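You operate a simulated robot arm through the tools that you are given. There is no shell and no other tool. Be economical: measure what you need, move in short steps, check, and stop when the job is done.

Carry out the task below with a simulated robot arm. There is one attempt and no reset: what you move stays moved.

TASK
Take the catch pan on the top of the bucket bench and put it away on the left shelf of the weigher. Take the white tub cover on the top of the tray bench and put it away on the top of the two-tier bench. Fetch the grey token from the top of the tray bench and set it on the trays shelf of the steel rack. Open the lower drawer of the low grey cabinet, take the teal order card and put it in the inside of the lower drawer of the low grey cabinet and shut the drawer again. Take the small hazel carton and leave it on top of the pallet sheet. Put the silver cup bar on the back of the packing bench away on the lower shelf of the tray dispenser. Take the yellow card stand on the top of the low grey cabinet and put it away on the top of the store bench. Fetch the purple order card and set it on the top of the narrow bench. Open the tray bench drawer, take the test weight that says "100 g" from the top of the store bench and put it in the inside of the tray bench drawer and shut the drawer again. Any order will do. Set down upright: grey token, yellow card stand, test weight.

It is judged by the outcome, as a careful person would: the job done as asked, and still so three seconds after it is handed in. It fails if anything else is knocked over, pushed out of place, dropped, spilled or broken. A push-on lid holds only when it is set on centred and level and pressed home; a screw cap is set on level and turned clockwise until tight. Flat cloth is picked up by pressing the open fingertips on it (5 to 10 N) and closing them slowly along it; thin cloth reads only 2 to 8 mm in the jaws.

THE ROBOT
A 7-joint arm with a two-finger parallel gripper on a trunk, on a base that drives. Base frame: it is fixed to the floor where the robot stands at the start and does not move with it; the origin is under the middle of the robot, x ahead of it, y to its left, z up; the surface under the hand at the start is at about z = 860. Readings come in mm, degrees, newtons and seconds.
With the tool pointing down near the work surface it reaches from about 480 to 920 mm from the robot's upright axis, wherever it stands. Its first joint turns from -115.0 to 115.0 degrees. Places, roughly: catch pan (22x19x6 cm) [800, -100, 900]; grey token [750, -1250, 1000]; inside of the lower drawer of the low grey cabinet [-4300, 7700, 600]; inside of the tray bench drawer [600, -1400, 700]; left shelf of the weigher (24x34 cm) [-2080, 1300, 980]; lower drawer of the low grey cabinet [-4100, 7700, 600]; lower shelf of the tray dispenser [-1500, 700, 400]; pallet sheet (26x17x3 cm) [-700, 10300, 400]; purple order card [-4250, 7500, 1000]; silver cup bar [-2750, 10500, 750]; small hazel carton [-3500, 10500, 1000]; teal order card [-3250, 10000, 750]; test weight [750, 3750, 1000]; top of the narrow bench [-2500, 7400, 800]; top of the store bench [600, 4000, 900]; top of the two-tier bench [-5900, 1200, 700]; tray bench drawer [600, -1400, 800]; trays shelf of the steel rack [700, 3100, 1000]; white tub cover (28x20x5 cm) [900, -900, 900]; yellow card stand [-4000, 8000, 1000]. Payload 3.91 kg.
The TCP is the grasp point between the finger pads, 30 mm short of the fingertips. In the tool frame z runs along the fingers and y along their closing line. The gripper opens to 110 mm. The fingers are 20 mm wide and 10 mm thick; the gripper's body (48 by 112 mm) begins 55 mm behind the TCP.
Orientation is that of the tool frame in the base frame, as [roll, pitch, yaw] about the fixed x, y, z axes, in that order (R = Rz(yaw) Ry(pitch) Rx(roll)). With the fingers straight down and closing along the base's y, the tool's x points along the base's -x, its y along +y and its z along -z.

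THE INTERFACE
- The arm moves only by the tool jog_arm. Its argument "moves" is a list of rows, each a list of 7 numbers: the shift along the tool's x, y, z in mm, then the turn, a rotation vector about the tool's x, y, z in degrees, then the opening, from 0 (shut) to 1 (fully open). In form: [[x, y, z, rx, ry, rz, hand], ...]. A call has 1 to 12 rows; each row is the pose to reach, as a shift and turn from the pose commanded when the call began, along the tool's axes at that moment. Each row takes 0.2 s and may step no farther than 50 mm and 8.6 degrees from the row before; otherwise, or with a gripper value out of range, the whole call is refused. A pose out of reach is approached as far as the arm can. The call stops where the force on the tool passes 40 N (or 10 N more than at its start, if that is more) or the arm is blocked; 0.2 s more then pass. Each finger travels about 153 mm/s and halts on what it meets, pressing with about 37 N; the grip force reading is that of the motor and also rises with nothing between the fingers. The clock runs only during rows and for 0.2 s after the last one: add rows that repeat a pose to give the fingers time. It gives the time, the measured TCP pose, the force on the tool (base axes), the opening and the grip force at its end, in the units of the frame above (readings bear some noise), with the torque about the TCP (base axes, N m) and any sound that the robot's microphone picked up.
- Cameras (640 x 400 px; columns grow to the right, rows downward): "scene" is now at [212.8, 145, 1378.1]; the picture's right is [-0.66, -0.75, 0.00], its down [-0.33, 0.29, -0.90] and it looks along [0.68, -0.59, -0.44] (base axes); focal length 287 px, centre (320, 200). "wrist" rides on the gripper at [72, 17, -103] in the tool frame; the picture's right is [-0.23, 0.97, 0.00], its down [-0.76, -0.18, -0.62] and it looks along [-0.61, -0.14, 0.78] (tool axes); focal length 222 px, centre (320, 200).
- get_image(camera): a new picture of that camera. It takes no simulated time.
- lift_body(by): slides the trunk up (or, below 0, down) by that many mm; the arm and the scene camera ride with it, the base frame stays. It gives what a move gives, with no picture.
- drive_base(legs): drives the robot by 1 to 6 legs, each [ahead, left, turn to the left] in mm, mm and degrees, along the robot's own axes; the way and the turn of a leg run together, so that a leg with both is an arc; at most 1500 mm and 180 degrees a leg. The arm and the cameras ride along, it lands a little off, and it stops where it bumps. It gives what a move gives.
- turn_head(pan, tilt): turns the head with the scene camera to pan (to the left, within 80 degrees either way) and tilt (down, from -29 to 69), counted from straight ahead of the robot. It gives what a move gives.
- measure_at(camera, pixels): for up to 12 pixels [column, row] of the newest picture of that camera ("zoom" is the newest enlarged one), the place [x, y, z] in the base frame of the surface seen there, good to about 2 mm. It takes no simulated time.
- close_up(camera, box): a new picture of the part [left, top, right, bottom] of that camera's present view, enlarged. It takes no simulated time.
- job_done(): hands the job in; it is judged then, once.

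Work in short steps. Measure before you move; look again where a grasp or a placing could have gone wrong, and mend it. You have 364 turns and 306 pictures in all, those below and enlarged ones among them. Open the gripper and draw the arm clear of the work before you hand the job in, unless the task says otherwise; then end with one line.

The tools are called after "Call:" as a command line: name --pt "numbers of a row" for each row, then --argument value for the rest, lists and objects as JSON in quotes. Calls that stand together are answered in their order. jog_arm: Moves the arm, as the interface text tells. Its arguments: {"type":"object","properties":{"moves":{"type":"array","items":{"type":"array","items":{"type":"number"}}}},"required":["moves"]} The other tools are called the same way: lift_body (by) slides the trunk up or down; drive_base (legs) drives the base; turn_head (pan, tilt) turns the head that bears the scene camera; get_image (camera) takes a picture; measure_at (camera, pixels) gives the place of the surface under pixels of a picture; close_up (camera, box) takes an enlarged picture of a part of a camera's view; job_done () hands the job in.

At the start:

```text
clock: 0.0
tcp_pos: [630.0, -217.6, 1204.4]
tcp_rot: [180.0, 0.0, -179.9]
contact_force: [-0.4, -1.0, -0.5]
moment: [-0.01, 0.0, -0.01]
opening: 110.0
finger_force: 0.0
trunk travel left (down, up): [-700.0, 290.0]
robot x, y, heading: [-0.9, -0.6, -0.1]
head pan, tilt: [-41.0, 26.1]
```

scene: 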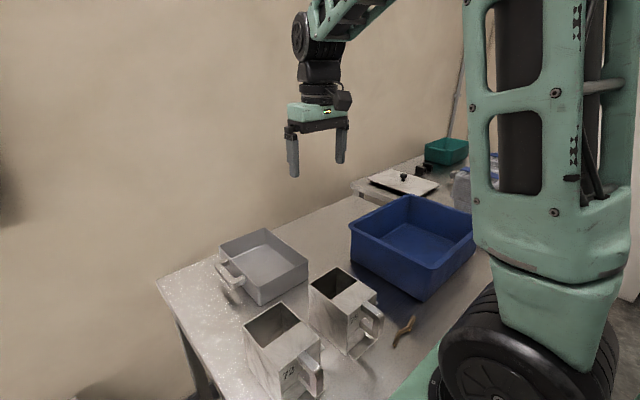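
wrist: 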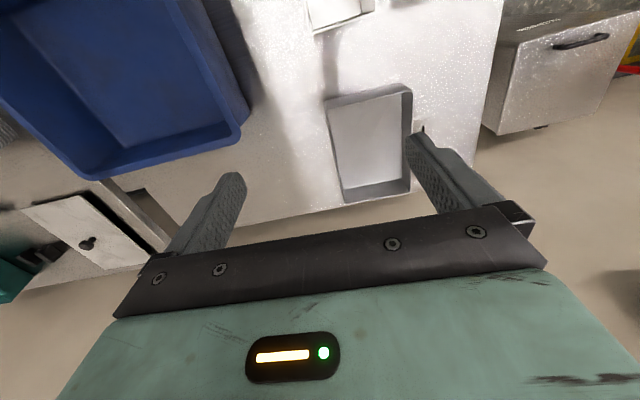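

The scene picture shows the catch pan with its handle around (263,265). I measure its rim, floor and handle.

Call:
close_up --camera "scene" --box '[150, 200, 400, 356]'

Call:
measure_at --camera "scene" --pixels '[[220, 243], [266, 230], [307, 264], [262, 303], [262, 270], [226, 270], [240, 288], [235, 280], [200, 300], [404, 182]]'

```text
2.56 times, centred on (275, 278) of scene
```

zoom: 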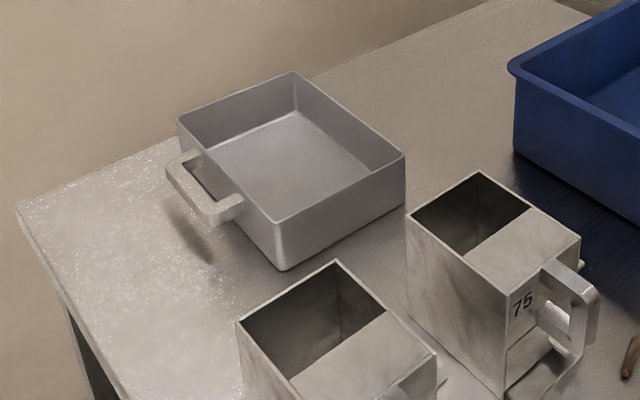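

```text
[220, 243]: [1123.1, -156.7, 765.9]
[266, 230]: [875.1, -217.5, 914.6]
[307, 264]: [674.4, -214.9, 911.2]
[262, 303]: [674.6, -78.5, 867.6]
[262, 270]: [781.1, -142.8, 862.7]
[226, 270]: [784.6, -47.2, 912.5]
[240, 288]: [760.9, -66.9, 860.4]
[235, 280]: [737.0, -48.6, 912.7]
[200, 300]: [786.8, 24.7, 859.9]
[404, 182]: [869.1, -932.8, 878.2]
```

Call:
measure_at --camera "zoom" --pixels '[[178, 122], [292, 75], [404, 153], [282, 222], [172, 170], [208, 216], [238, 203], [190, 155], [222, 210], [188, 193], [200, 180], [183, 183]]'

Call:
turn_head --pan -60 --tilt 35

Call:
get_image --camera "scene"

```text
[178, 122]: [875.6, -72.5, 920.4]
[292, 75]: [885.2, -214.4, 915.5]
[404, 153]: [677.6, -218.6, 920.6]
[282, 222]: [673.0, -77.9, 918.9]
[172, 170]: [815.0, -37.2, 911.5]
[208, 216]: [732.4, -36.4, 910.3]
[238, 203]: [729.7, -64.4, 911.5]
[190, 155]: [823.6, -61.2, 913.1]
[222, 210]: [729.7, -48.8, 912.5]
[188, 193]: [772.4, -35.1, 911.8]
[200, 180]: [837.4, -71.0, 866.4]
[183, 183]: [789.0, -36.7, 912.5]
```

```text
clock: 0.8
tcp_pos: [630.9, -215.9, 1205.6]
tcp_rot: [-180.0, 0.0, 180.0]
contact_force: [-0.4, 0.0, 0.3]
moment: [-0.01, 0.0, 0.01]
opening: 110.1
finger_force: 0.1
trunk travel left (down, up): [-700.0, 290.0]
robot x, y, heading: [-3.6, -1.8, -0.1]
head pan, tilt: [-60.0, 35.0]
```

```text
302 pictures are left
```

scene: 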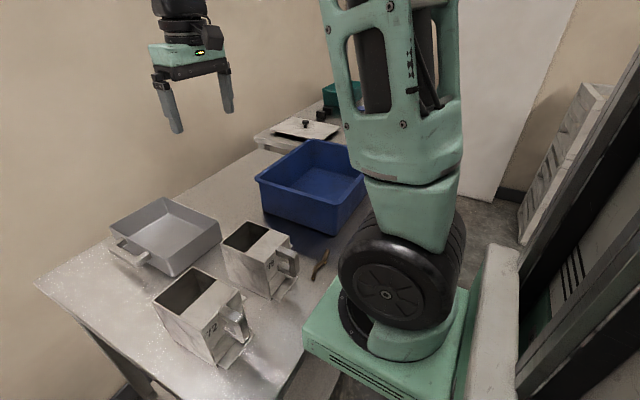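

Call:
measure_at --camera "scene" --pixels '[[256, 180], [300, 140], [316, 205], [165, 274], [220, 238], [168, 200], [111, 243], [268, 215], [160, 235], [192, 225]]'

Call:
close_up --camera "wrist" --box '[240, 40, 480, 190]'

```text
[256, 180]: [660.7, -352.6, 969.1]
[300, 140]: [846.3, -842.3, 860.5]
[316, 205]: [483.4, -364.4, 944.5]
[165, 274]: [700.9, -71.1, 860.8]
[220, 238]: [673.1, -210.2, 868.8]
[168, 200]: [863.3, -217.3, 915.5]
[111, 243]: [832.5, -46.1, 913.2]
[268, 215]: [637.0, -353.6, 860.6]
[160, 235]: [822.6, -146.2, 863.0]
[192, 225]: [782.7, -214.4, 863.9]
```

```text
2.67 times, centred on (360, 115) of wrist
```

zoom: 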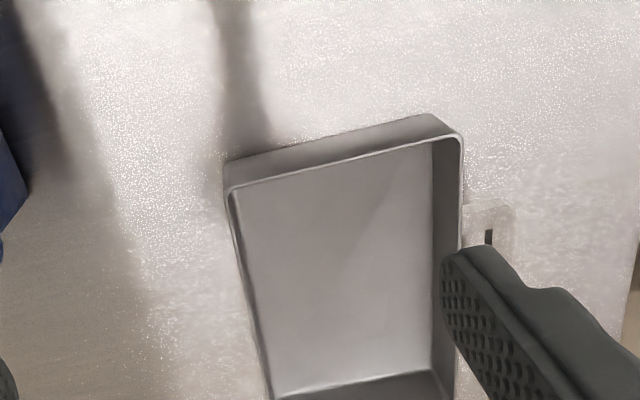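

The pan occupies x 673–880, y −218…−75 with rim at z 918. I'll grip the far long wall (y≈−217) in the middle, going down beside it in steps.

Call:
jog_arm --pt "-45 0 20 0 0 0 0.4" --pt "-90 0 50 0 0 0 0.4" --pt "-120 0 90 0 0 0 0.4" --pt "-147 0 130 0 0 0 0.4" --pt "-147 0 170 0 0 0 0.4" --pt "-147 0 210 0 0 0 0.4" --pt "-147 0 240 0 0 0 0.4"

Call:
get_image --camera "wrist"

Call:
get_image --camera "scene"

```text
refused: row 2 steps farther than a row can; nothing moved
```

```text
300 pictures are left
```

wrist: 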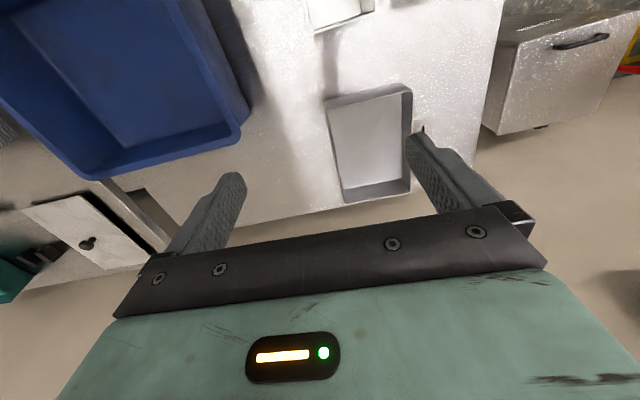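

```text
299 pictures are left
```

scene: 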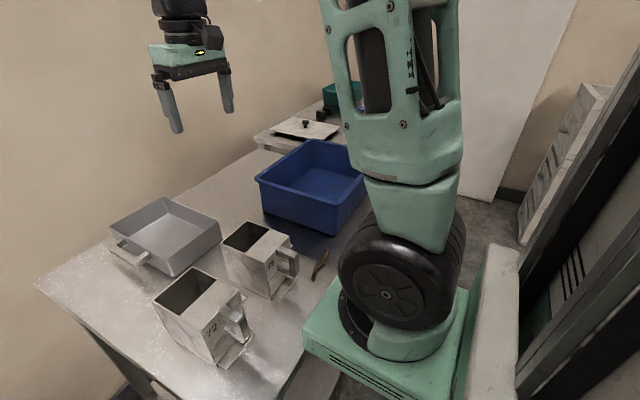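

One step was too long; I repeat with shorter ones.

Call:
jog_arm --pt "-40 0 25 0 0 0 0.4" --pt "-80 0 50 0 0 0 0.4" --pt "-115 0 80 0 0 0 0.4" --pt "-147 0 110 0 0 0 0.4" --pt "-147 0 155 0 0 0 0.4" --pt "-147 0 200 0 0 0 0.4" --pt "-147 0 240 0 0 0 0.4" --pt "-147 0 240 0 0 0 0.4"

Call:
get_image --camera "wrist"

```text
clock: 2.6
tcp_pos: [776.6, -216.4, 964.6]
tcp_rot: [-180.0, 0.0, 180.0]
contact_force: [-0.4, 0.2, -0.3]
moment: [0.01, -0.03, -0.04]
opening: 44.0
finger_force: 0.1
trunk travel left (down, up): [-700.0, 290.0]
robot x, y, heading: [0.6, -0.9, -0.2]
head pan, tilt: [-60.0, 35.0]
```

```text
298 pictures are left
```

wrist: 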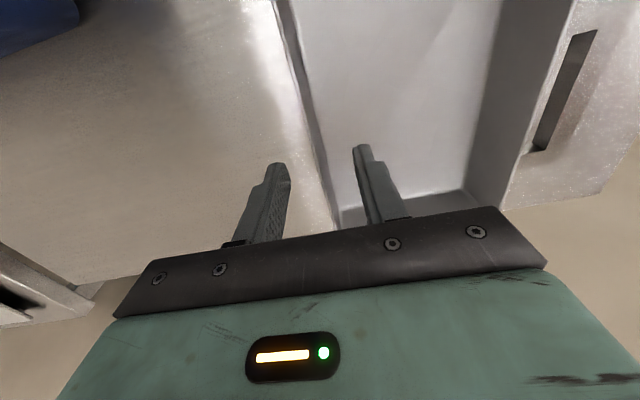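

The fingers straddle the wall; lower, close, and lift a bit.

Call:
jog_arm --pt "0 0 40 0 0 0 0.4" --pt "0 0 62 0 0 0 0.4" --pt "0 0 62 0 0 0 0" --pt "0 0 62 0 0 0 0" --pt "0 0 62 0 0 0 0" --pt "0 0 50 0 0 0 0" --pt "0 0 20 0 0 0 0" --pt "0 0 -20 0 0 0 0" --pt "0 0 -60 0 0 0 0"

Call:
get_image --camera "scene"

```text
clock: 4.6
tcp_pos: [777.4, -214.6, 1024.7]
tcp_rot: [180.0, 0.0, 180.0]
contact_force: [-0.3, -0.1, -0.5]
moment: [0.0, 0.03, -0.01]
opening: 0.0
finger_force: 36.8
trunk travel left (down, up): [-700.0, 290.0]
robot x, y, heading: [0.8, 5.6, -0.0]
head pan, tilt: [-60.0, 35.0]
```

```text
297 pictures are left
```

scene: 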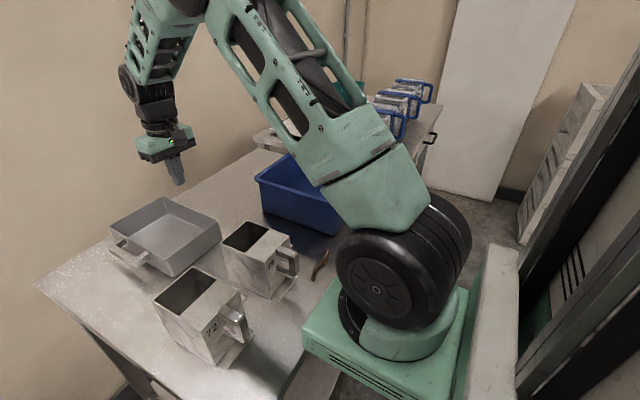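

The pan was not gripped (opening 0). I redo it, stopping after closing to check.

Call:
jog_arm --pt "0 0 20 0 0 0 0.4" --pt "0 0 60 0 0 0 0.4" --pt "0 0 100 0 0 0 0.4" --pt "0 0 124 0 0 0 0.4" --pt "0 0 124 0 0 0 0.4"

Call:
get_image --camera "wrist"

Call:
jog_arm --pt "0 0 0 0 0 0 0.2" --pt "0 0 0 0 0 0 0" --pt "0 0 0 0 0 0 0" --pt "0 0 0 0 0 0 0"

Call:
get_image --camera "wrist"

```text
clock: 5.8
tcp_pos: [777.9, -215.4, 900.4]
tcp_rot: [-180.0, -0.1, 180.0]
contact_force: [0.5, 0.9, 0.2]
moment: [0.0, 0.0, 0.03]
opening: 43.9
finger_force: 0.0
trunk travel left (down, up): [-700.0, 290.0]
robot x, y, heading: [1.1, -2.5, 0.1]
head pan, tilt: [-60.0, 35.0]
```

```text
296 pictures are left
```

wrist: 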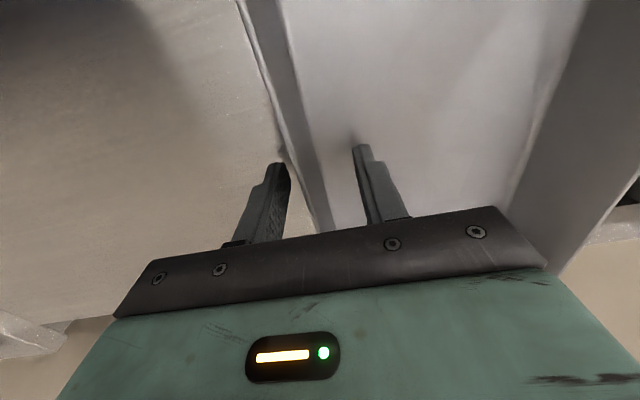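

```text
clock: 6.8
tcp_pos: [777.0, -215.6, 900.9]
tcp_rot: [-180.0, 0.0, 180.0]
contact_force: [0.4, -0.9, 0.7]
moment: [-0.07, -0.17, -0.07]
opening: 2.7
finger_force: 37.5
trunk travel left (down, up): [-700.0, 290.0]
robot x, y, heading: [-1.0, 1.4, -0.1]
head pan, tilt: [-60.0, 35.0]
```

```text
295 pictures are left
```

wrist: 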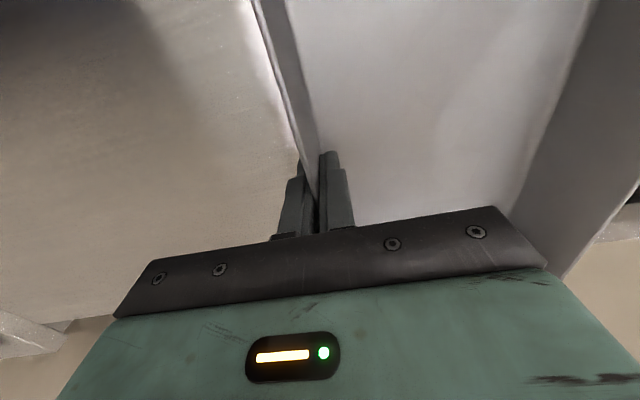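

It now holds a 2.7 mm wall. I lift slowly and check whether it slips.

Call:
jog_arm --pt "0 0 -3 0 0 0 0" --pt "0 0 -6 0 0 0 0" --pt "0 0 -10 0 0 0 0" --pt "0 0 -15 0 0 0 0" --pt "0 0 -20 0 0 0 0"

Call:
get_image --camera "scene"

```text
clock: 8.0
tcp_pos: [777.6, -216.1, 922.5]
tcp_rot: [-179.9, 0.0, 179.9]
contact_force: [0.1, 0.2, -4.1]
moment: [-0.32, -0.01, 0.02]
opening: 2.8
finger_force: 36.5
trunk travel left (down, up): [-700.0, 290.0]
robot x, y, heading: [-2.3, -0.1, -0.0]
head pan, tilt: [-60.0, 35.0]
```

```text
294 pictures are left
```

scene: 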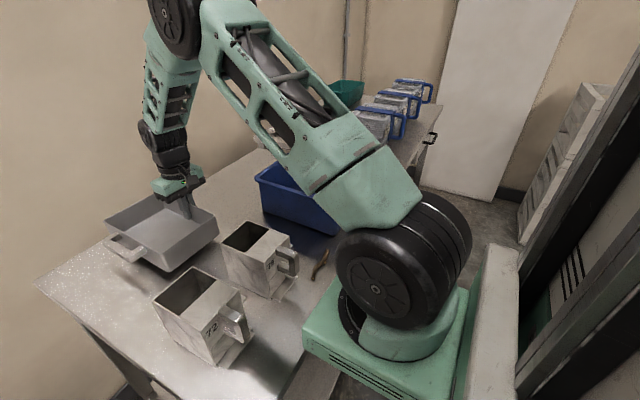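

Pan is held level (4.1 N). I raise it gently and draw it in.

Call:
jog_arm --pt "0 0 -10 0 0 0 0" --pt "0 0 -22 0 0 0 0" --pt "0 0 -36 0 0 0 0" --pt "0 0 -52 0 0 0 0" --pt "0 0 -68 0 0 0 0" --pt "0 0 -84 0 0 0 0" --pt "0 0 -100 0 0 0 0" --pt "0 0 -116 0 0 0 0" --pt "0 0 -132 0 0 0 0" --pt "0 0 -145 0 0 0 0" --pt "0 0 -155 0 0 0 0" --pt "0 0 -160 0 0 0 0"

Call:
turn_head --pan 70 --tilt 20

Call:
get_image --camera "scene"

```text
clock: 10.6
tcp_pos: [777.6, -216.6, 1081.5]
tcp_rot: [180.0, 0.0, -180.0]
contact_force: [-0.3, -1.3, -5.0]
moment: [-0.31, 0.03, 0.0]
opening: 2.8
finger_force: 37.2
trunk travel left (down, up): [-700.0, 290.0]
robot x, y, heading: [0.5, 0.8, 0.0]
head pan, tilt: [-60.0, 35.0]
```

```text
clock: 12.7
tcp_pos: [777.9, -216.6, 1081.9]
tcp_rot: [-180.0, 0.1, -179.9]
contact_force: [0.6, -1.0, -4.2]
moment: [-0.34, 0.03, 0.0]
opening: 2.9
finger_force: 36.7
trunk travel left (down, up): [-700.0, 290.0]
robot x, y, heading: [-1.9, 3.1, -0.2]
head pan, tilt: [70.0, 20.0]
```

```text
293 pictures are left
```

scene: 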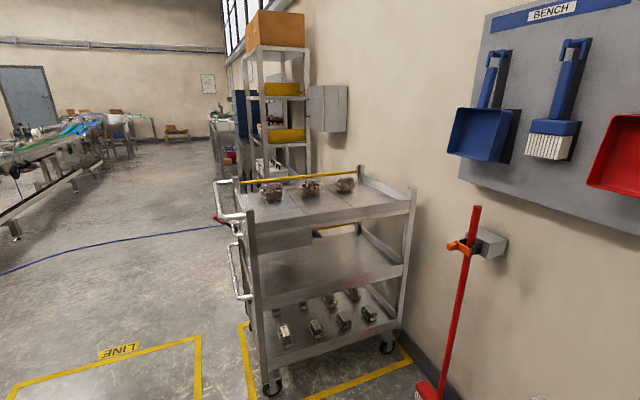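

I measure the cart and other obstacles to the left before backing off.

Call:
measure_at --camera "scene" --pixels '[[270, 385], [215, 210], [250, 215], [410, 210], [20, 220], [160, 140], [100, 370], [60, 290], [15, 230], [470, 220]]'

Call:
jog_arm --pt "8 0 0 0 0 0 0" --pt "22 0 0 0 0 0 0" --pt "40 0 0 0 0 0 0" --pt "60 0 0 0 0 0 0" --pt "80 0 0 0 0 0 0" --pt "100 0 0 0 0 0 0" --pt "120 0 0 0 0 0 0" --pt "140 0 0 0 0 0 0" --pt "158 0 0 0 0 0 0" --pt "172 0 0 0 0 0 0" --pt "180 0 0 0 0 0 0"

Call:
drive_base --legs '[[-500, 0, 0]]'

Call:
get_image --camera "scene"

```text
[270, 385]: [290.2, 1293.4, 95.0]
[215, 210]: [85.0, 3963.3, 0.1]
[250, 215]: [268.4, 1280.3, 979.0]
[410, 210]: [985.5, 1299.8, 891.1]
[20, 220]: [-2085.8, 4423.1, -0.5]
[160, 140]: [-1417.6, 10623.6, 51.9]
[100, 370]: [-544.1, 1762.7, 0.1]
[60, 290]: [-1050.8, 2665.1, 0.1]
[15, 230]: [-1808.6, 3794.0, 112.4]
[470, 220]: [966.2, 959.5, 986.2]
```

```text
clock: 15.1
tcp_pos: [598.4, -215.9, 1080.3]
tcp_rot: [-180.0, 0.0, -180.0]
contact_force: [0.3, 0.2, -3.4]
moment: [-0.35, 0.02, 0.01]
opening: 2.6
finger_force: 37.1
trunk travel left (down, up): [-700.0, 290.0]
robot x, y, heading: [1.3, 4.5, 0.0]
head pan, tilt: [70.0, 20.0]
```

```text
clock: 18.1
tcp_pos: [100.8, -214.4, 1080.3]
tcp_rot: [-179.9, -0.1, -179.7]
contact_force: [1.2, 0.3, -3.8]
moment: [-0.31, 0.02, -0.01]
opening: 2.7
finger_force: 37.2
trunk travel left (down, up): [-700.0, 290.0]
robot x, y, heading: [-498.3, -2.0, 0.2]
head pan, tilt: [70.0, 20.0]
```

```text
292 pictures are left
```

scene: 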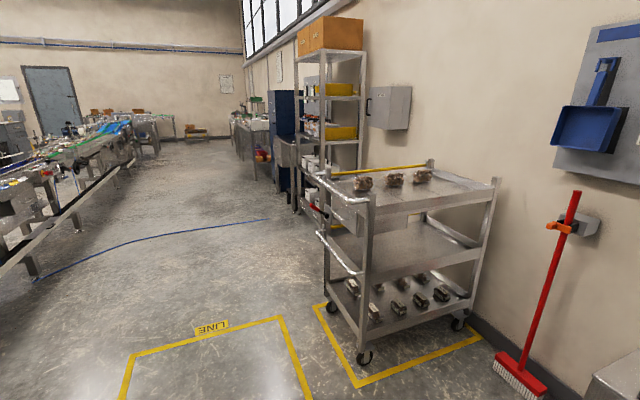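

Clear floor to the left. I turn left 110° and look.

Call:
drive_base --legs '[[0, 0, 110]]'

Call:
get_image --camera "scene"

Call:
turn_head --pan 20 --tilt 20

Call:
get_image --camera "scene"

```text
clock: 23.0
tcp_pos: [-490.9, 635.0, 1079.8]
tcp_rot: [-180.0, 0.0, -70.7]
contact_force: [-0.4, 0.4, -4.2]
moment: [0.04, -0.32, -0.02]
opening: 2.9
finger_force: 36.9
trunk travel left (down, up): [-700.0, 290.0]
robot x, y, heading: [-497.9, -0.8, 109.2]
head pan, tilt: [70.0, 20.0]
```

```text
291 pictures are left
```

scene: 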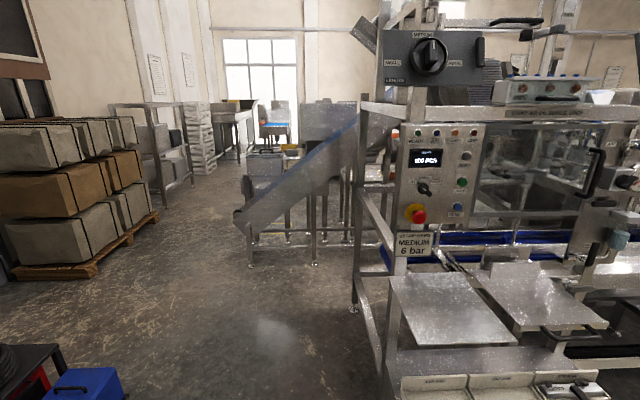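

```text
clock: 24.2
tcp_pos: [-490.8, 634.2, 1079.5]
tcp_rot: [180.0, 0.0, -70.8]
contact_force: [-0.7, 0.2, -3.5]
moment: [0.11, -0.28, 0.01]
opening: 2.8
finger_force: 37.4
trunk travel left (down, up): [-700.0, 290.0]
robot x, y, heading: [-495.7, -0.1, 109.3]
head pan, tilt: [20.0, 20.0]
```

```text
290 pictures are left
```

scene: 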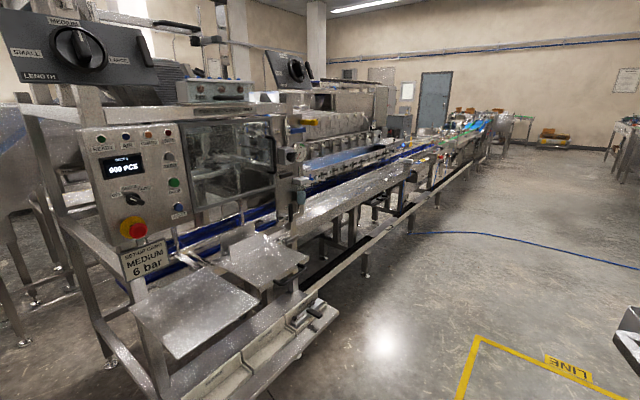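

Two shelf plates at (195,310) and (262,258); I measure them and the tray dispenser area.

Call:
measure_at --camera "scene" --pixels '[[133, 315], [200, 278], [260, 300], [180, 355], [222, 250], [262, 234], [309, 258], [262, 280], [190, 315], [260, 255], [300, 318], [430, 340]]'

Call:
close_up --camera "scene" --box '[60, 200, 380, 400]'

```text
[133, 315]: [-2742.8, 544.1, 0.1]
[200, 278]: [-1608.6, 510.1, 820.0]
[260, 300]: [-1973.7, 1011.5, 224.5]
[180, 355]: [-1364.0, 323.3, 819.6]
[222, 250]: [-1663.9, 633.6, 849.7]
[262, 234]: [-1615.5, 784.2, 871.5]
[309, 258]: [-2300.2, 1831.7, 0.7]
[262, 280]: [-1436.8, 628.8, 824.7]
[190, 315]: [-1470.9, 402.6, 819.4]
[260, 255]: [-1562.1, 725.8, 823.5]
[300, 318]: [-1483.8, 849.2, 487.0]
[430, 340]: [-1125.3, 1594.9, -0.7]
```

```text
2.00 times, centred on (220, 300) of scene
```

zoom: 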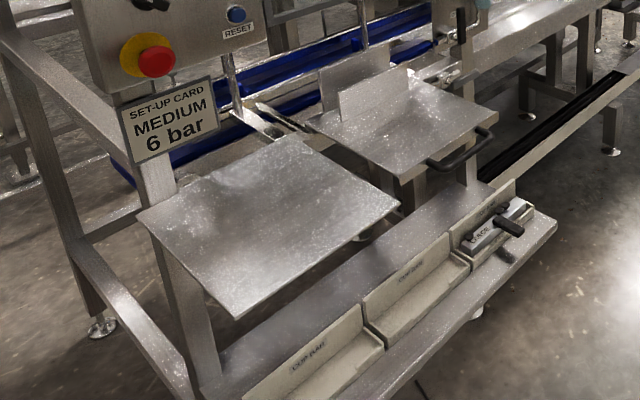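

Call:
close_up --camera "scene" --box '[160, 80, 480, 280]'

Call:
measure_at --camera "scene" --pixels '[[264, 162], [240, 175], [300, 130], [330, 160], [370, 180], [350, 120], [300, 200], [410, 160]]'

```text
2.00 times, centred on (320, 180) of scene
```

zoom: 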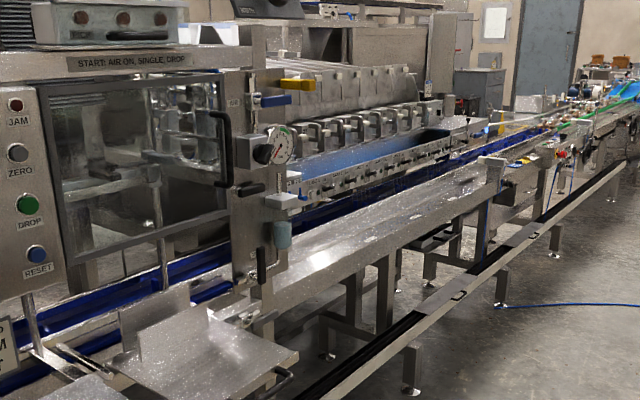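

```text
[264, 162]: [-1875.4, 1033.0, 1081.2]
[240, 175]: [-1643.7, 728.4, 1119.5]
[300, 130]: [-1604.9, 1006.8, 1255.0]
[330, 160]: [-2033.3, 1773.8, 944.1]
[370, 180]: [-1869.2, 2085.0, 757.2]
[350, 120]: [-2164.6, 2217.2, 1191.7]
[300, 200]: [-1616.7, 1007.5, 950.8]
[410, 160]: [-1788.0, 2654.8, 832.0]
```

The weigher is on the line behind the dispenser; its left shelf must be seen from elsewhere. I turn to face −x and look.

Call:
drive_base --legs '[[0, 0, 71]]'

Call:
turn_head --pan 0 --tilt 20

Call:
get_image --camera "scene"

```text
clock: 27.7
tcp_pos: [-1095.0, 214.8, 1080.6]
tcp_rot: [-179.9, 0.0, 0.0]
contact_force: [0.0, 0.4, -4.9]
moment: [0.32, -0.03, 0.0]
opening: 2.9
finger_force: 36.6
trunk travel left (down, up): [-700.0, 290.0]
robot x, y, heading: [-501.6, -2.9, 180.1]
head pan, tilt: [20.0, 20.0]
```

```text
clock: 28.5
tcp_pos: [-1096.3, 215.9, 1080.6]
tcp_rot: [180.0, 0.0, -0.1]
contact_force: [-1.0, 0.5, -5.0]
moment: [0.32, 0.0, -0.02]
opening: 2.8
finger_force: 36.6
trunk travel left (down, up): [-700.0, 290.0]
robot x, y, heading: [-497.6, -3.2, 180.3]
head pan, tilt: [0.0, 20.0]
```

```text
287 pictures are left
```

scene: 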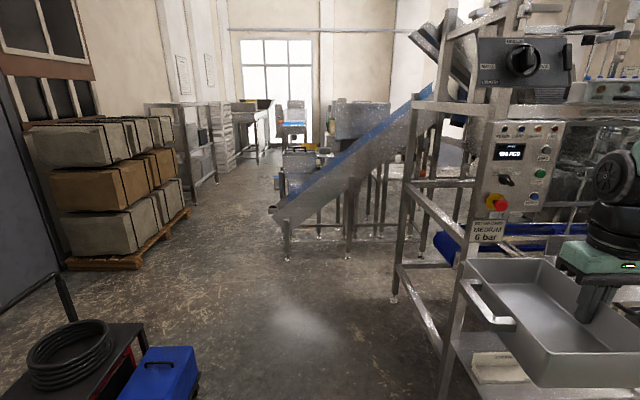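

Call:
measure_at --camera "scene" --pixels '[[193, 372], [393, 298], [287, 256], [347, 256], [185, 215], [135, 268], [275, 215], [305, 160], [278, 262], [470, 280], [440, 150], [370, 130]]'

```text
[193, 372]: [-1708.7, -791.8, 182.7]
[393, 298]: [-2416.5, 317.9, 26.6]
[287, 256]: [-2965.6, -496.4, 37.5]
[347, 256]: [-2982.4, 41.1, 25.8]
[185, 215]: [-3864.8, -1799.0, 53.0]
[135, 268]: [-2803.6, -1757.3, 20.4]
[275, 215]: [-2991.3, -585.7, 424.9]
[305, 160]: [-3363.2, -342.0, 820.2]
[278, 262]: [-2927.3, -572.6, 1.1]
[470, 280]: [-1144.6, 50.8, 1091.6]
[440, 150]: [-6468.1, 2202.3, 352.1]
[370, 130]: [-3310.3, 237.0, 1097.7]
```

I drive sideways along the aisle to (−600,1400) to view the weigher from the aisle side with trunk raised.

Call:
drive_base --legs '[[100, -1400, 0]]'

Call:
lift_body --by 250

Call:
turn_head --pan 0 --tilt 25

Call:
get_image --camera "scene"

```text
clock: 35.5
tcp_pos: [-1193.1, 1613.2, 1080.0]
tcp_rot: [-180.0, 0.0, -0.3]
contact_force: [0.3, -0.1, -4.0]
moment: [0.32, -0.02, -0.01]
opening: 2.8
finger_force: 37.3
trunk travel left (down, up): [-700.0, 290.0]
robot x, y, heading: [-594.8, 1394.5, 180.0]
head pan, tilt: [0.0, 20.0]
```

```text
clock: 38.1
tcp_pos: [-1191.9, 1611.5, 1330.4]
tcp_rot: [-180.0, 0.1, -0.2]
contact_force: [-0.2, 0.6, -3.2]
moment: [0.33, -0.01, 0.0]
opening: 3.1
finger_force: 36.9
trunk travel left (down, up): [-950.0, 40.0]
robot x, y, heading: [-596.7, 1394.6, 179.6]
head pan, tilt: [0.0, 20.0]
```

```text
clock: 38.7
tcp_pos: [-1192.9, 1613.5, 1330.1]
tcp_rot: [-180.0, 0.0, -0.1]
contact_force: [0.9, 0.0, -3.3]
moment: [0.33, -0.03, 0.02]
opening: 3.0
finger_force: 37.2
trunk travel left (down, up): [-950.0, 40.0]
robot x, y, heading: [-597.4, 1396.0, 179.8]
head pan, tilt: [0.0, 25.0]
```

```text
286 pictures are left
```

scene: 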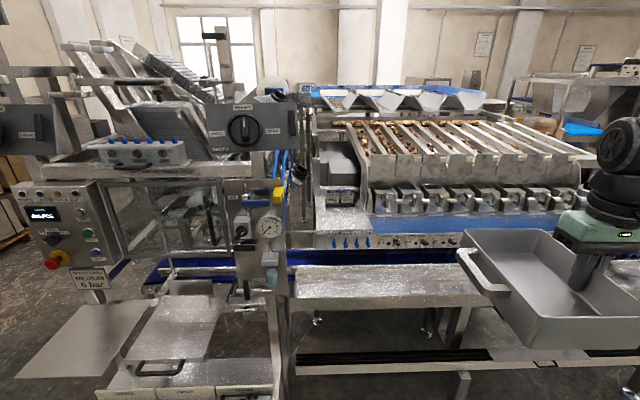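

The plate at (343,220) left of the weigher heads looks like the left shelf; I measure.

Call:
measure_at --camera "scene" --pixels '[[316, 211], [364, 209], [318, 232], [370, 232], [342, 222], [340, 190], [350, 160], [320, 160], [380, 200], [380, 290], [300, 355], [390, 240]]'

Call:
close_up --camera "scene" --box '[230, 110, 430, 260]'

```text
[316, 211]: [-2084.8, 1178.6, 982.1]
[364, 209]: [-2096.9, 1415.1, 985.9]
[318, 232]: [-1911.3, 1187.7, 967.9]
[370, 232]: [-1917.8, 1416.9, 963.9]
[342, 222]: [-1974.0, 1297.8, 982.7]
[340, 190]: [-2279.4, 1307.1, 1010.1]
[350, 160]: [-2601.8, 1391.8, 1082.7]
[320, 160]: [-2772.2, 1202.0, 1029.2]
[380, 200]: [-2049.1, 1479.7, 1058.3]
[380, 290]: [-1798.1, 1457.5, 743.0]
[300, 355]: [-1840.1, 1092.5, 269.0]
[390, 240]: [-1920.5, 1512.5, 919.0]
```

```text
2.67 times, centred on (330, 185) of scene
```

zoom: 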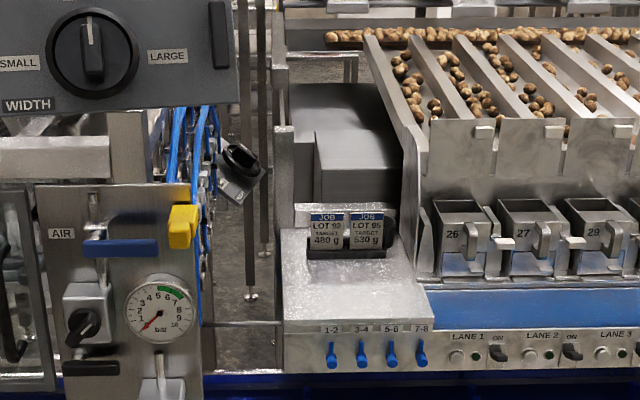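

Call:
measure_at --camera "zoom" --pixels '[[345, 260], [330, 230], [365, 180], [365, 140], [305, 130], [290, 215], [390, 215], [290, 315], [425, 315], [350, 285], [310, 262], [390, 262]]'

Call:
close_up --camera "scene" --box '[300, 135, 400, 245]'

```text
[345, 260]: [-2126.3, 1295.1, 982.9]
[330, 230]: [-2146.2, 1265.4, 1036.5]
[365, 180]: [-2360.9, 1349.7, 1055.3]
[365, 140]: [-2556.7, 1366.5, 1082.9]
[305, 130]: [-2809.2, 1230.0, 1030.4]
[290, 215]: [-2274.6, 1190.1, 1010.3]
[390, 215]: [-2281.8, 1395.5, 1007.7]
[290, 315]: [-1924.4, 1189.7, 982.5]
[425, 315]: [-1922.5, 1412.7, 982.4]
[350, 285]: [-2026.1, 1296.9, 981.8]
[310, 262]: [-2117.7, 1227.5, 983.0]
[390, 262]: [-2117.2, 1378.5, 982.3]
```

```text
3.64 times, centred on (350, 190) of scene
```

zoom: 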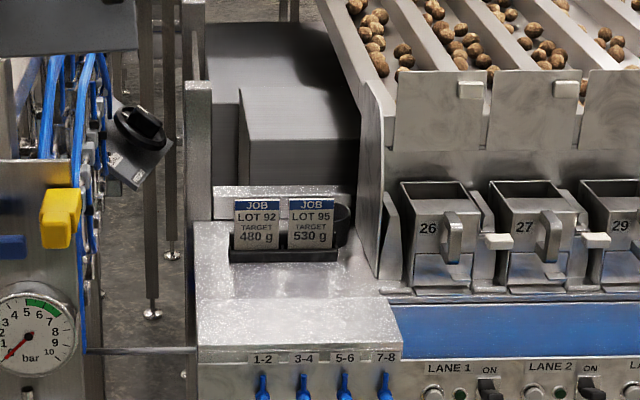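

Free shelf area: x −1912…−2120, y 1183…1418, z 982. I'll place the pan long side along y with the handle away from me, gripping the near wall. First turn the pan −90° (tool z +90), and measure what the base may bump.

Call:
jog_arm --pt "0 0 0 0 0 7.5 0" --pt "0 0 0 0 0 15 0" --pt "0 0 0 0 0 22.5 0" --pt "0 0 0 0 0 30 0" --pt "0 0 0 0 0 37.5 0" --pt "0 0 0 0 0 45 0" --pt "0 0 0 0 0 52.5 0" --pt "0 0 0 0 0 60 0" --pt "0 0 0 0 0 67.5 0" --pt "0 0 0 0 0 75 0" --pt "0 0 0 0 0 82.5 0" --pt "0 0 0 0 0 90 0"

Call:
measure_at --camera "scene" --pixels '[[300, 370], [450, 365], [460, 380], [278, 195], [270, 270], [270, 340], [240, 365], [385, 305], [290, 300]]'

Call:
turn_head --pan 0 --tilt 50

Call:
get_image --camera "scene"

```text
clock: 41.3
tcp_pos: [-1192.7, 1612.0, 1331.1]
tcp_rot: [180.0, 0.1, -90.3]
contact_force: [-0.6, 0.2, -3.7]
moment: [0.0, -0.28, 0.02]
opening: 2.8
finger_force: 37.0
trunk travel left (down, up): [-950.0, 40.0]
robot x, y, heading: [-592.9, 1391.7, 179.5]
head pan, tilt: [0.0, 25.0]
```

```text
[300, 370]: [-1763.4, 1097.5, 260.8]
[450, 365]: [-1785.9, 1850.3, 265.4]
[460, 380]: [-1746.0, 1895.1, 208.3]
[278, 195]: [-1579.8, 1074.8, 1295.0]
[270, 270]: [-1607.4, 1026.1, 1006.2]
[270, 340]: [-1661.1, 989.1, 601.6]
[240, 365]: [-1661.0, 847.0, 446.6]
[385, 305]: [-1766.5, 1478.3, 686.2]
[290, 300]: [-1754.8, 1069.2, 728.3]
```

```text
clock: 42.2
tcp_pos: [-1192.8, 1613.3, 1331.9]
tcp_rot: [-180.0, 0.0, -90.1]
contact_force: [0.6, 0.3, -3.5]
moment: [-0.01, -0.31, 0.0]
opening: 2.7
finger_force: 37.3
trunk travel left (down, up): [-950.0, 40.0]
robot x, y, heading: [-592.5, 1394.2, 179.8]
head pan, tilt: [0.0, 50.0]
```

```text
283 pictures are left
```

scene: 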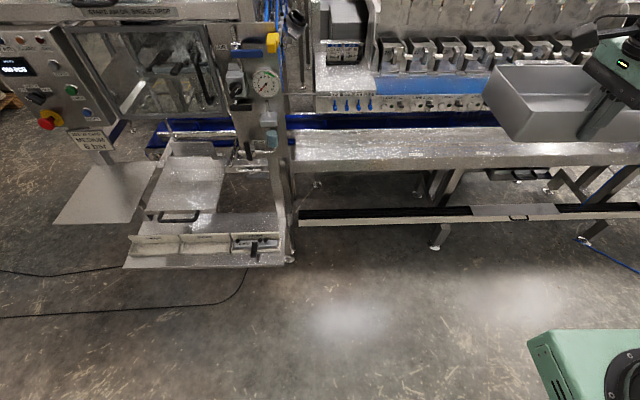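

Rail front is at x≈−1745, so the base may stand at x≈−1130. I drive there, keeping the pan high.

Call:
drive_base --legs '[[537, 130, 0.3]]'

Call:
turn_head --pan -10 --tilt 30

Call:
get_image --camera "scene"

```text
clock: 45.4
tcp_pos: [-1734.7, 1482.3, 1329.7]
tcp_rot: [-179.9, 0.1, -90.0]
contact_force: [-0.3, -0.4, -4.0]
moment: [-0.04, -0.35, 0.02]
opening: 2.7
finger_force: 36.8
trunk travel left (down, up): [-950.0, 40.0]
robot x, y, heading: [-1140.0, 1262.0, -179.9]
head pan, tilt: [0.0, 50.0]
```

```text
clock: 46.2
tcp_pos: [-1736.5, 1482.2, 1330.3]
tcp_rot: [179.9, 0.0, -90.0]
contact_force: [0.2, -0.9, -4.2]
moment: [-0.02, -0.34, 0.0]
opening: 2.7
finger_force: 37.1
trunk travel left (down, up): [-950.0, 40.0]
robot x, y, heading: [-1138.5, 1264.2, -179.9]
head pan, tilt: [-10.0, 30.0]
```

```text
282 pictures are left
```

scene: 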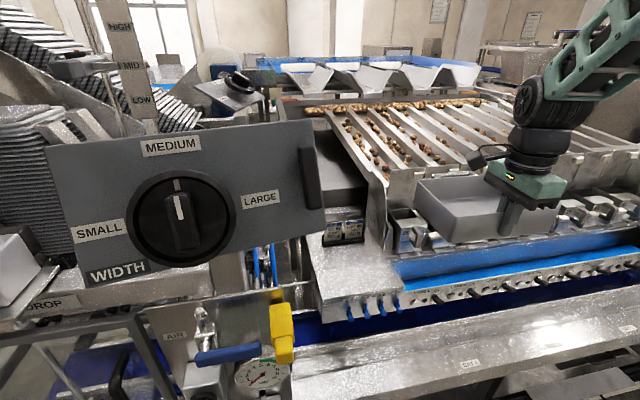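

Call:
measure_at --camera "scene" --pixels '[[322, 200], [297, 130], [417, 180], [456, 243], [319, 235], [307, 243], [390, 262], [325, 300], [403, 292], [340, 237], [360, 240], [345, 262]]'

Call:
close_up --camera "scene" --box '[280, 160, 480, 330]'

```text
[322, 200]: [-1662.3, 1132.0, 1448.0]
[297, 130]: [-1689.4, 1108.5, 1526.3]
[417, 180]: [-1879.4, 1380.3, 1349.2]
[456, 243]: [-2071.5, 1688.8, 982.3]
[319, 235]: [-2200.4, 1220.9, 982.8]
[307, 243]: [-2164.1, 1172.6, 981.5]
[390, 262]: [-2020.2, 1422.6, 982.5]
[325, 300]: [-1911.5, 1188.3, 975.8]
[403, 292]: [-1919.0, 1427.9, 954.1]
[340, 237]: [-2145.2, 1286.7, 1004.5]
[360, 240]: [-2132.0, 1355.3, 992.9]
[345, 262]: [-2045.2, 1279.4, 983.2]
```

```text
2.35 times, centred on (380, 245) of scene
```

zoom: 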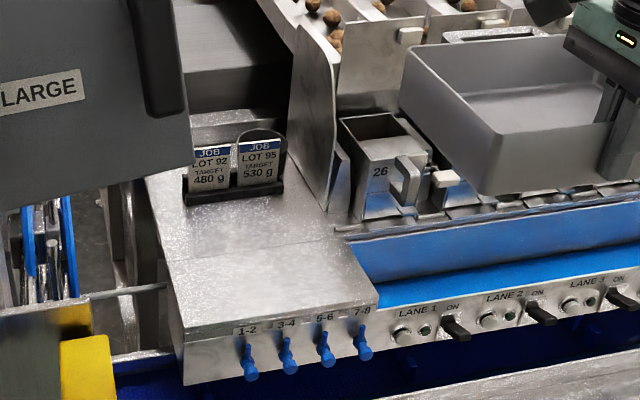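

Shelf front edge x=−1912, y 1180–1425, card holder from x≈−2125. I move over at height: −180 in y and −180 in x (tool x+, y+).

Call:
jog_arm --pt "8 8 0 0 0 0 0" --pt "22 22 0 0 0 0 0" --pt "40 40 0 0 0 0 0" --pt "58 58 0 0 0 0 0" --pt "76 76 0 0 0 0 0" --pt "94 94 0 0 0 0 0" --pt "112 112 0 0 0 0 0" --pt "130 130 0 0 0 0 0" --pt "148 148 0 0 0 0 0" --pt "164 164 0 0 0 0 0" --pt "175 175 0 0 0 0 0" --pt "180 181 0 0 0 0 0"

Call:
lift_body --by -240

Call:
get_image --camera "scene"

Call:
get_image --camera "wrist"

```text
clock: 48.8
tcp_pos: [-1915.5, 1302.6, 1330.3]
tcp_rot: [-179.9, 0.1, -90.0]
contact_force: [-0.4, 0.3, -3.2]
moment: [-0.04, -0.29, -0.01]
opening: 3.0
finger_force: 37.2
trunk travel left (down, up): [-950.0, 40.0]
robot x, y, heading: [-1137.9, 1266.6, -180.1]
head pan, tilt: [-10.0, 30.0]
```

```text
clock: 51.3
tcp_pos: [-1914.4, 1302.1, 1090.6]
tcp_rot: [180.0, 0.0, -90.0]
contact_force: [0.2, -0.3, -3.2]
moment: [0.02, -0.34, -0.02]
opening: 2.6
finger_force: 36.7
trunk travel left (down, up): [-710.0, 280.0]
robot x, y, heading: [-1139.3, 1263.5, -180.0]
head pan, tilt: [-10.0, 30.0]
```

```text
280 pictures are left
```

scene: 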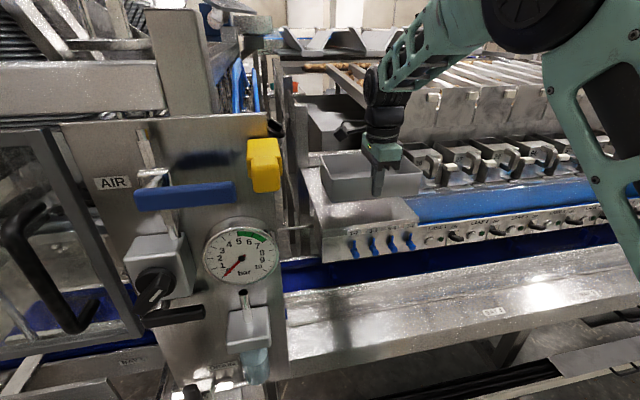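

```text
279 pictures are left
```

wrist: 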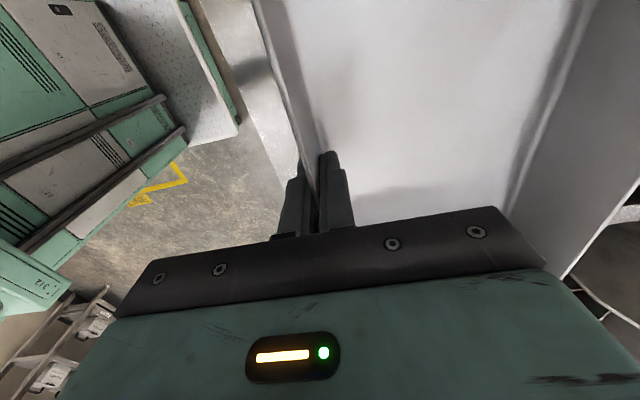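

Over the shelf. Lower with small final steps, shifting 5 mm inward.

Call:
jog_arm --pt "0 3 10 0 0 0 0" --pt "0 5 25 0 0 0 0" --pt "0 5 42 0 0 0 0" --pt "0 5 54 0 0 0 0" --pt "0 5 60 0 0 0 0" --pt "0 5 64 0 0 0 0" --pt "0 5 67 0 0 0 0" --pt "0 5 67 0 0 0 0"

Call:
close_up --camera "scene" --box '[280, 110, 480, 270]'

```text
clock: 53.1
tcp_pos: [-1921.2, 1301.5, 1022.6]
tcp_rot: [-180.0, 0.1, -90.0]
contact_force: [0.4, 0.5, -3.6]
moment: [0.04, -0.25, 0.03]
opening: 2.6
finger_force: 37.2
trunk travel left (down, up): [-710.0, 280.0]
robot x, y, heading: [-1136.0, 1269.5, -179.9]
head pan, tilt: [-10.0, 30.0]
```

```text
2.50 times, centred on (380, 190) of scene
```

zoom: 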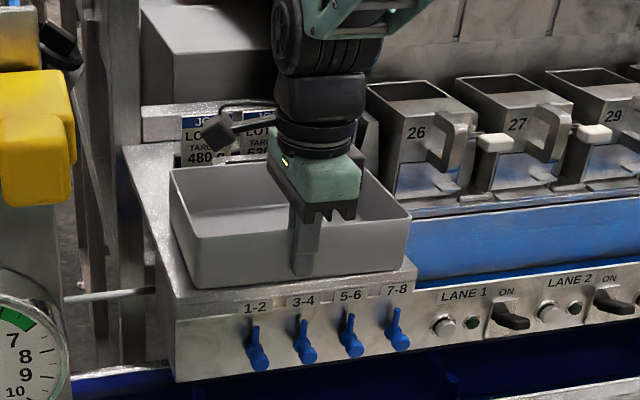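

Nearly down; last millimetres until the weight transfers.

Call:
jog_arm --pt "0 0 1 0 0 0 0" --pt "0 0 2 0 0 0 0" --pt "0 0 3 0 0 0 0" --pt "0 0 3 0 0 0 0"

```text
clock: 54.1
tcp_pos: [-1921.5, 1301.7, 1022.7]
tcp_rot: [179.8, -0.1, -90.1]
contact_force: [2.6, 0.1, 25.0]
moment: [0.69, -0.45, -0.04]
opening: 2.7
finger_force: 36.6
trunk travel left (down, up): [-710.0, 280.0]
robot x, y, heading: [-1141.9, 1264.1, -179.8]
head pan, tilt: [-10.0, 30.0]
```

Contact (25 N). Back off 2 mm, open the fingers slightly, and rise.

Call:
jog_arm --pt "0 0 -2 0 0 0 0" --pt "0 0 -2 0 0 0 0.15" --pt "0 0 -2 0 0 0 0.25" --pt "0 0 -2 0 0 0 0.25" --pt "0 0 -20 0 0 0 0.25" --pt "0 0 -50 0 0 0 0.25" --pt "0 0 -90 0 0 0 0.25" --pt "0 0 -130 0 0 0 0.25"

Call:
close_up --camera "scene" --box '[280, 110, 480, 270]'

```text
clock: 55.9
tcp_pos: [-1922.9, 1300.5, 1149.3]
tcp_rot: [-179.9, 0.0, -90.0]
contact_force: [0.4, -0.7, -1.1]
moment: [0.02, -0.04, -0.01]
opening: 27.6
finger_force: 0.1
trunk travel left (down, up): [-710.0, 280.0]
robot x, y, heading: [-1135.6, 1265.6, -180.2]
head pan, tilt: [-10.0, 30.0]
```

```text
2.50 times, centred on (380, 190) of scene
```

zoom: 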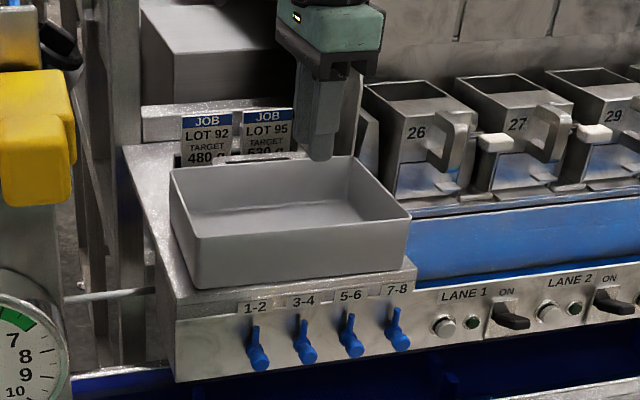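

Pan stands well on the shelf. I retract the arm and drive back toward the tray bench (y≈−900), then turn to face it.

Call:
jog_arm --pt "0 -10 -40 0 0 0 0.5" --pt "0 -50 -60 0 0 0 1" --pt "0 -95 -70 0 0 0 1" --pt "0 -140 -75 0 0 0 1" --pt "0 -185 -75 0 0 0 1" --pt "0 -230 -75 0 0 0 1" --pt "0 -270 -75 0 0 0 1"

Call:
drive_base --legs '[[-600, 0, 0], [0, 1450, 0], [0, 700, 0], [0, 0, 180]]'

Call:
turn_head --pan -10 --tilt 25

Call:
get_image --camera "scene"

```text
clock: 57.5
tcp_pos: [-1649.8, 1301.6, 1225.3]
tcp_rot: [-179.9, 0.0, -90.0]
contact_force: [0.9, 1.1, 0.2]
moment: [0.02, 0.0, -0.04]
opening: 109.6
finger_force: 0.0
trunk travel left (down, up): [-710.0, 280.0]
robot x, y, heading: [-1139.2, 1261.1, -180.0]
head pan, tilt: [-10.0, 30.0]
```

```text
clock: 78.5
tcp_pos: [-15.0, -931.6, 1225.7]
tcp_rot: [-180.0, 0.0, 89.7]
contact_force: [-0.2, 0.1, 1.0]
moment: [0.0, 0.02, 0.03]
opening: 110.2
finger_force: 0.1
trunk travel left (down, up): [-710.0, 280.0]
robot x, y, heading: [-529.6, -897.8, -0.2]
head pan, tilt: [-10.0, 30.0]
```

```text
clock: 79.2
tcp_pos: [-16.6, -932.6, 1225.2]
tcp_rot: [-179.9, 0.1, 89.7]
contact_force: [-0.4, 0.7, -0.4]
moment: [0.0, -0.05, -0.02]
opening: 109.7
finger_force: 0.0
trunk travel left (down, up): [-710.0, 280.0]
robot x, y, heading: [-533.2, -894.9, -0.4]
head pan, tilt: [-10.0, 25.0]
```

```text
276 pictures are left
```

scene: 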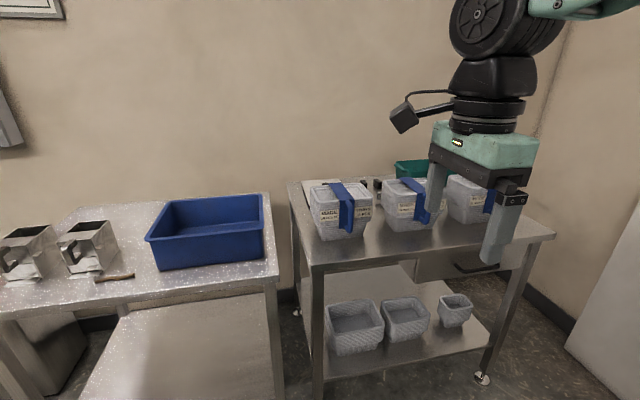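

Call:
measure_at --camera "scene" --pixels '[[313, 268], [555, 237], [290, 182], [320, 190], [480, 265], [430, 255], [377, 185], [365, 220], [320, 400], [495, 250], [265, 285], [483, 378]]'

Call:
close_up --camera "scene" --box '[280, 140, 580, 300]'

```text
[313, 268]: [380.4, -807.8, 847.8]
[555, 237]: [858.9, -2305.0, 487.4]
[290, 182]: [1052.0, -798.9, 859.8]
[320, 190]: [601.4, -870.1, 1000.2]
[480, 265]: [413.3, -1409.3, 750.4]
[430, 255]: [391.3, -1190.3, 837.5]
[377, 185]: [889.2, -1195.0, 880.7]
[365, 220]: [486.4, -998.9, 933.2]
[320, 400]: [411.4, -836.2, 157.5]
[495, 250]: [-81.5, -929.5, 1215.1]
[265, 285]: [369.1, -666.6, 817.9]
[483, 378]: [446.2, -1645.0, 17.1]
```

```text
2.13 times, centred on (430, 220) of scene
```

zoom: 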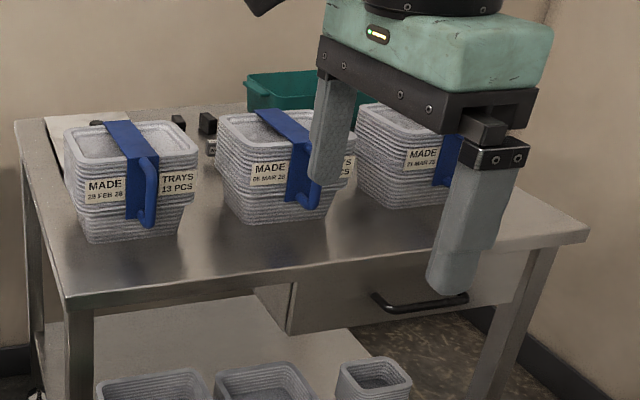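

I raise the trunk and drive to x≈0 to view the bench top from above.

Call:
lift_body --by 250

Call:
drive_base --legs '[[510, -30, 0.3]]'

Call:
turn_head --pan -10 --tilt 45

Call:
get_image --camera "scene"

```text
clock: 81.8
tcp_pos: [-16.8, -932.3, 1476.6]
tcp_rot: [180.0, 0.1, 89.7]
contact_force: [-0.6, -0.7, 0.0]
moment: [0.01, 0.02, 0.03]
opening: 110.1
finger_force: 0.0
trunk travel left (down, up): [-960.0, 30.0]
robot x, y, heading: [-528.4, -893.5, -0.4]
head pan, tilt: [-10.0, 25.0]
```

```text
clock: 84.8
tcp_pos: [499.2, -965.7, 1475.7]
tcp_rot: [-179.9, 0.0, 89.7]
contact_force: [-0.5, 0.6, 0.9]
moment: [0.01, 0.01, 0.01]
opening: 110.2
finger_force: 0.1
trunk travel left (down, up): [-960.0, 30.0]
robot x, y, heading: [-13.1, -927.0, -0.1]
head pan, tilt: [-10.0, 25.0]
```

```text
clock: 85.6
tcp_pos: [499.0, -965.1, 1475.0]
tcp_rot: [179.9, 0.0, 89.7]
contact_force: [0.8, 0.4, -0.1]
moment: [0.03, 0.0, -0.01]
opening: 110.0
finger_force: 0.1
trunk travel left (down, up): [-960.0, 30.0]
robot x, y, heading: [-13.4, -926.2, -0.4]
head pan, tilt: [-10.0, 45.0]
```

```text
274 pictures are left
```

scene: 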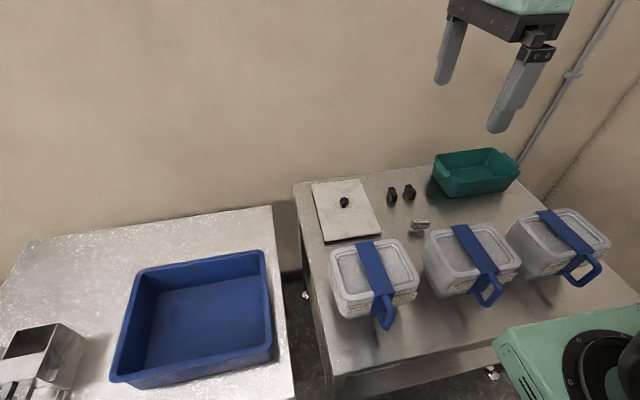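

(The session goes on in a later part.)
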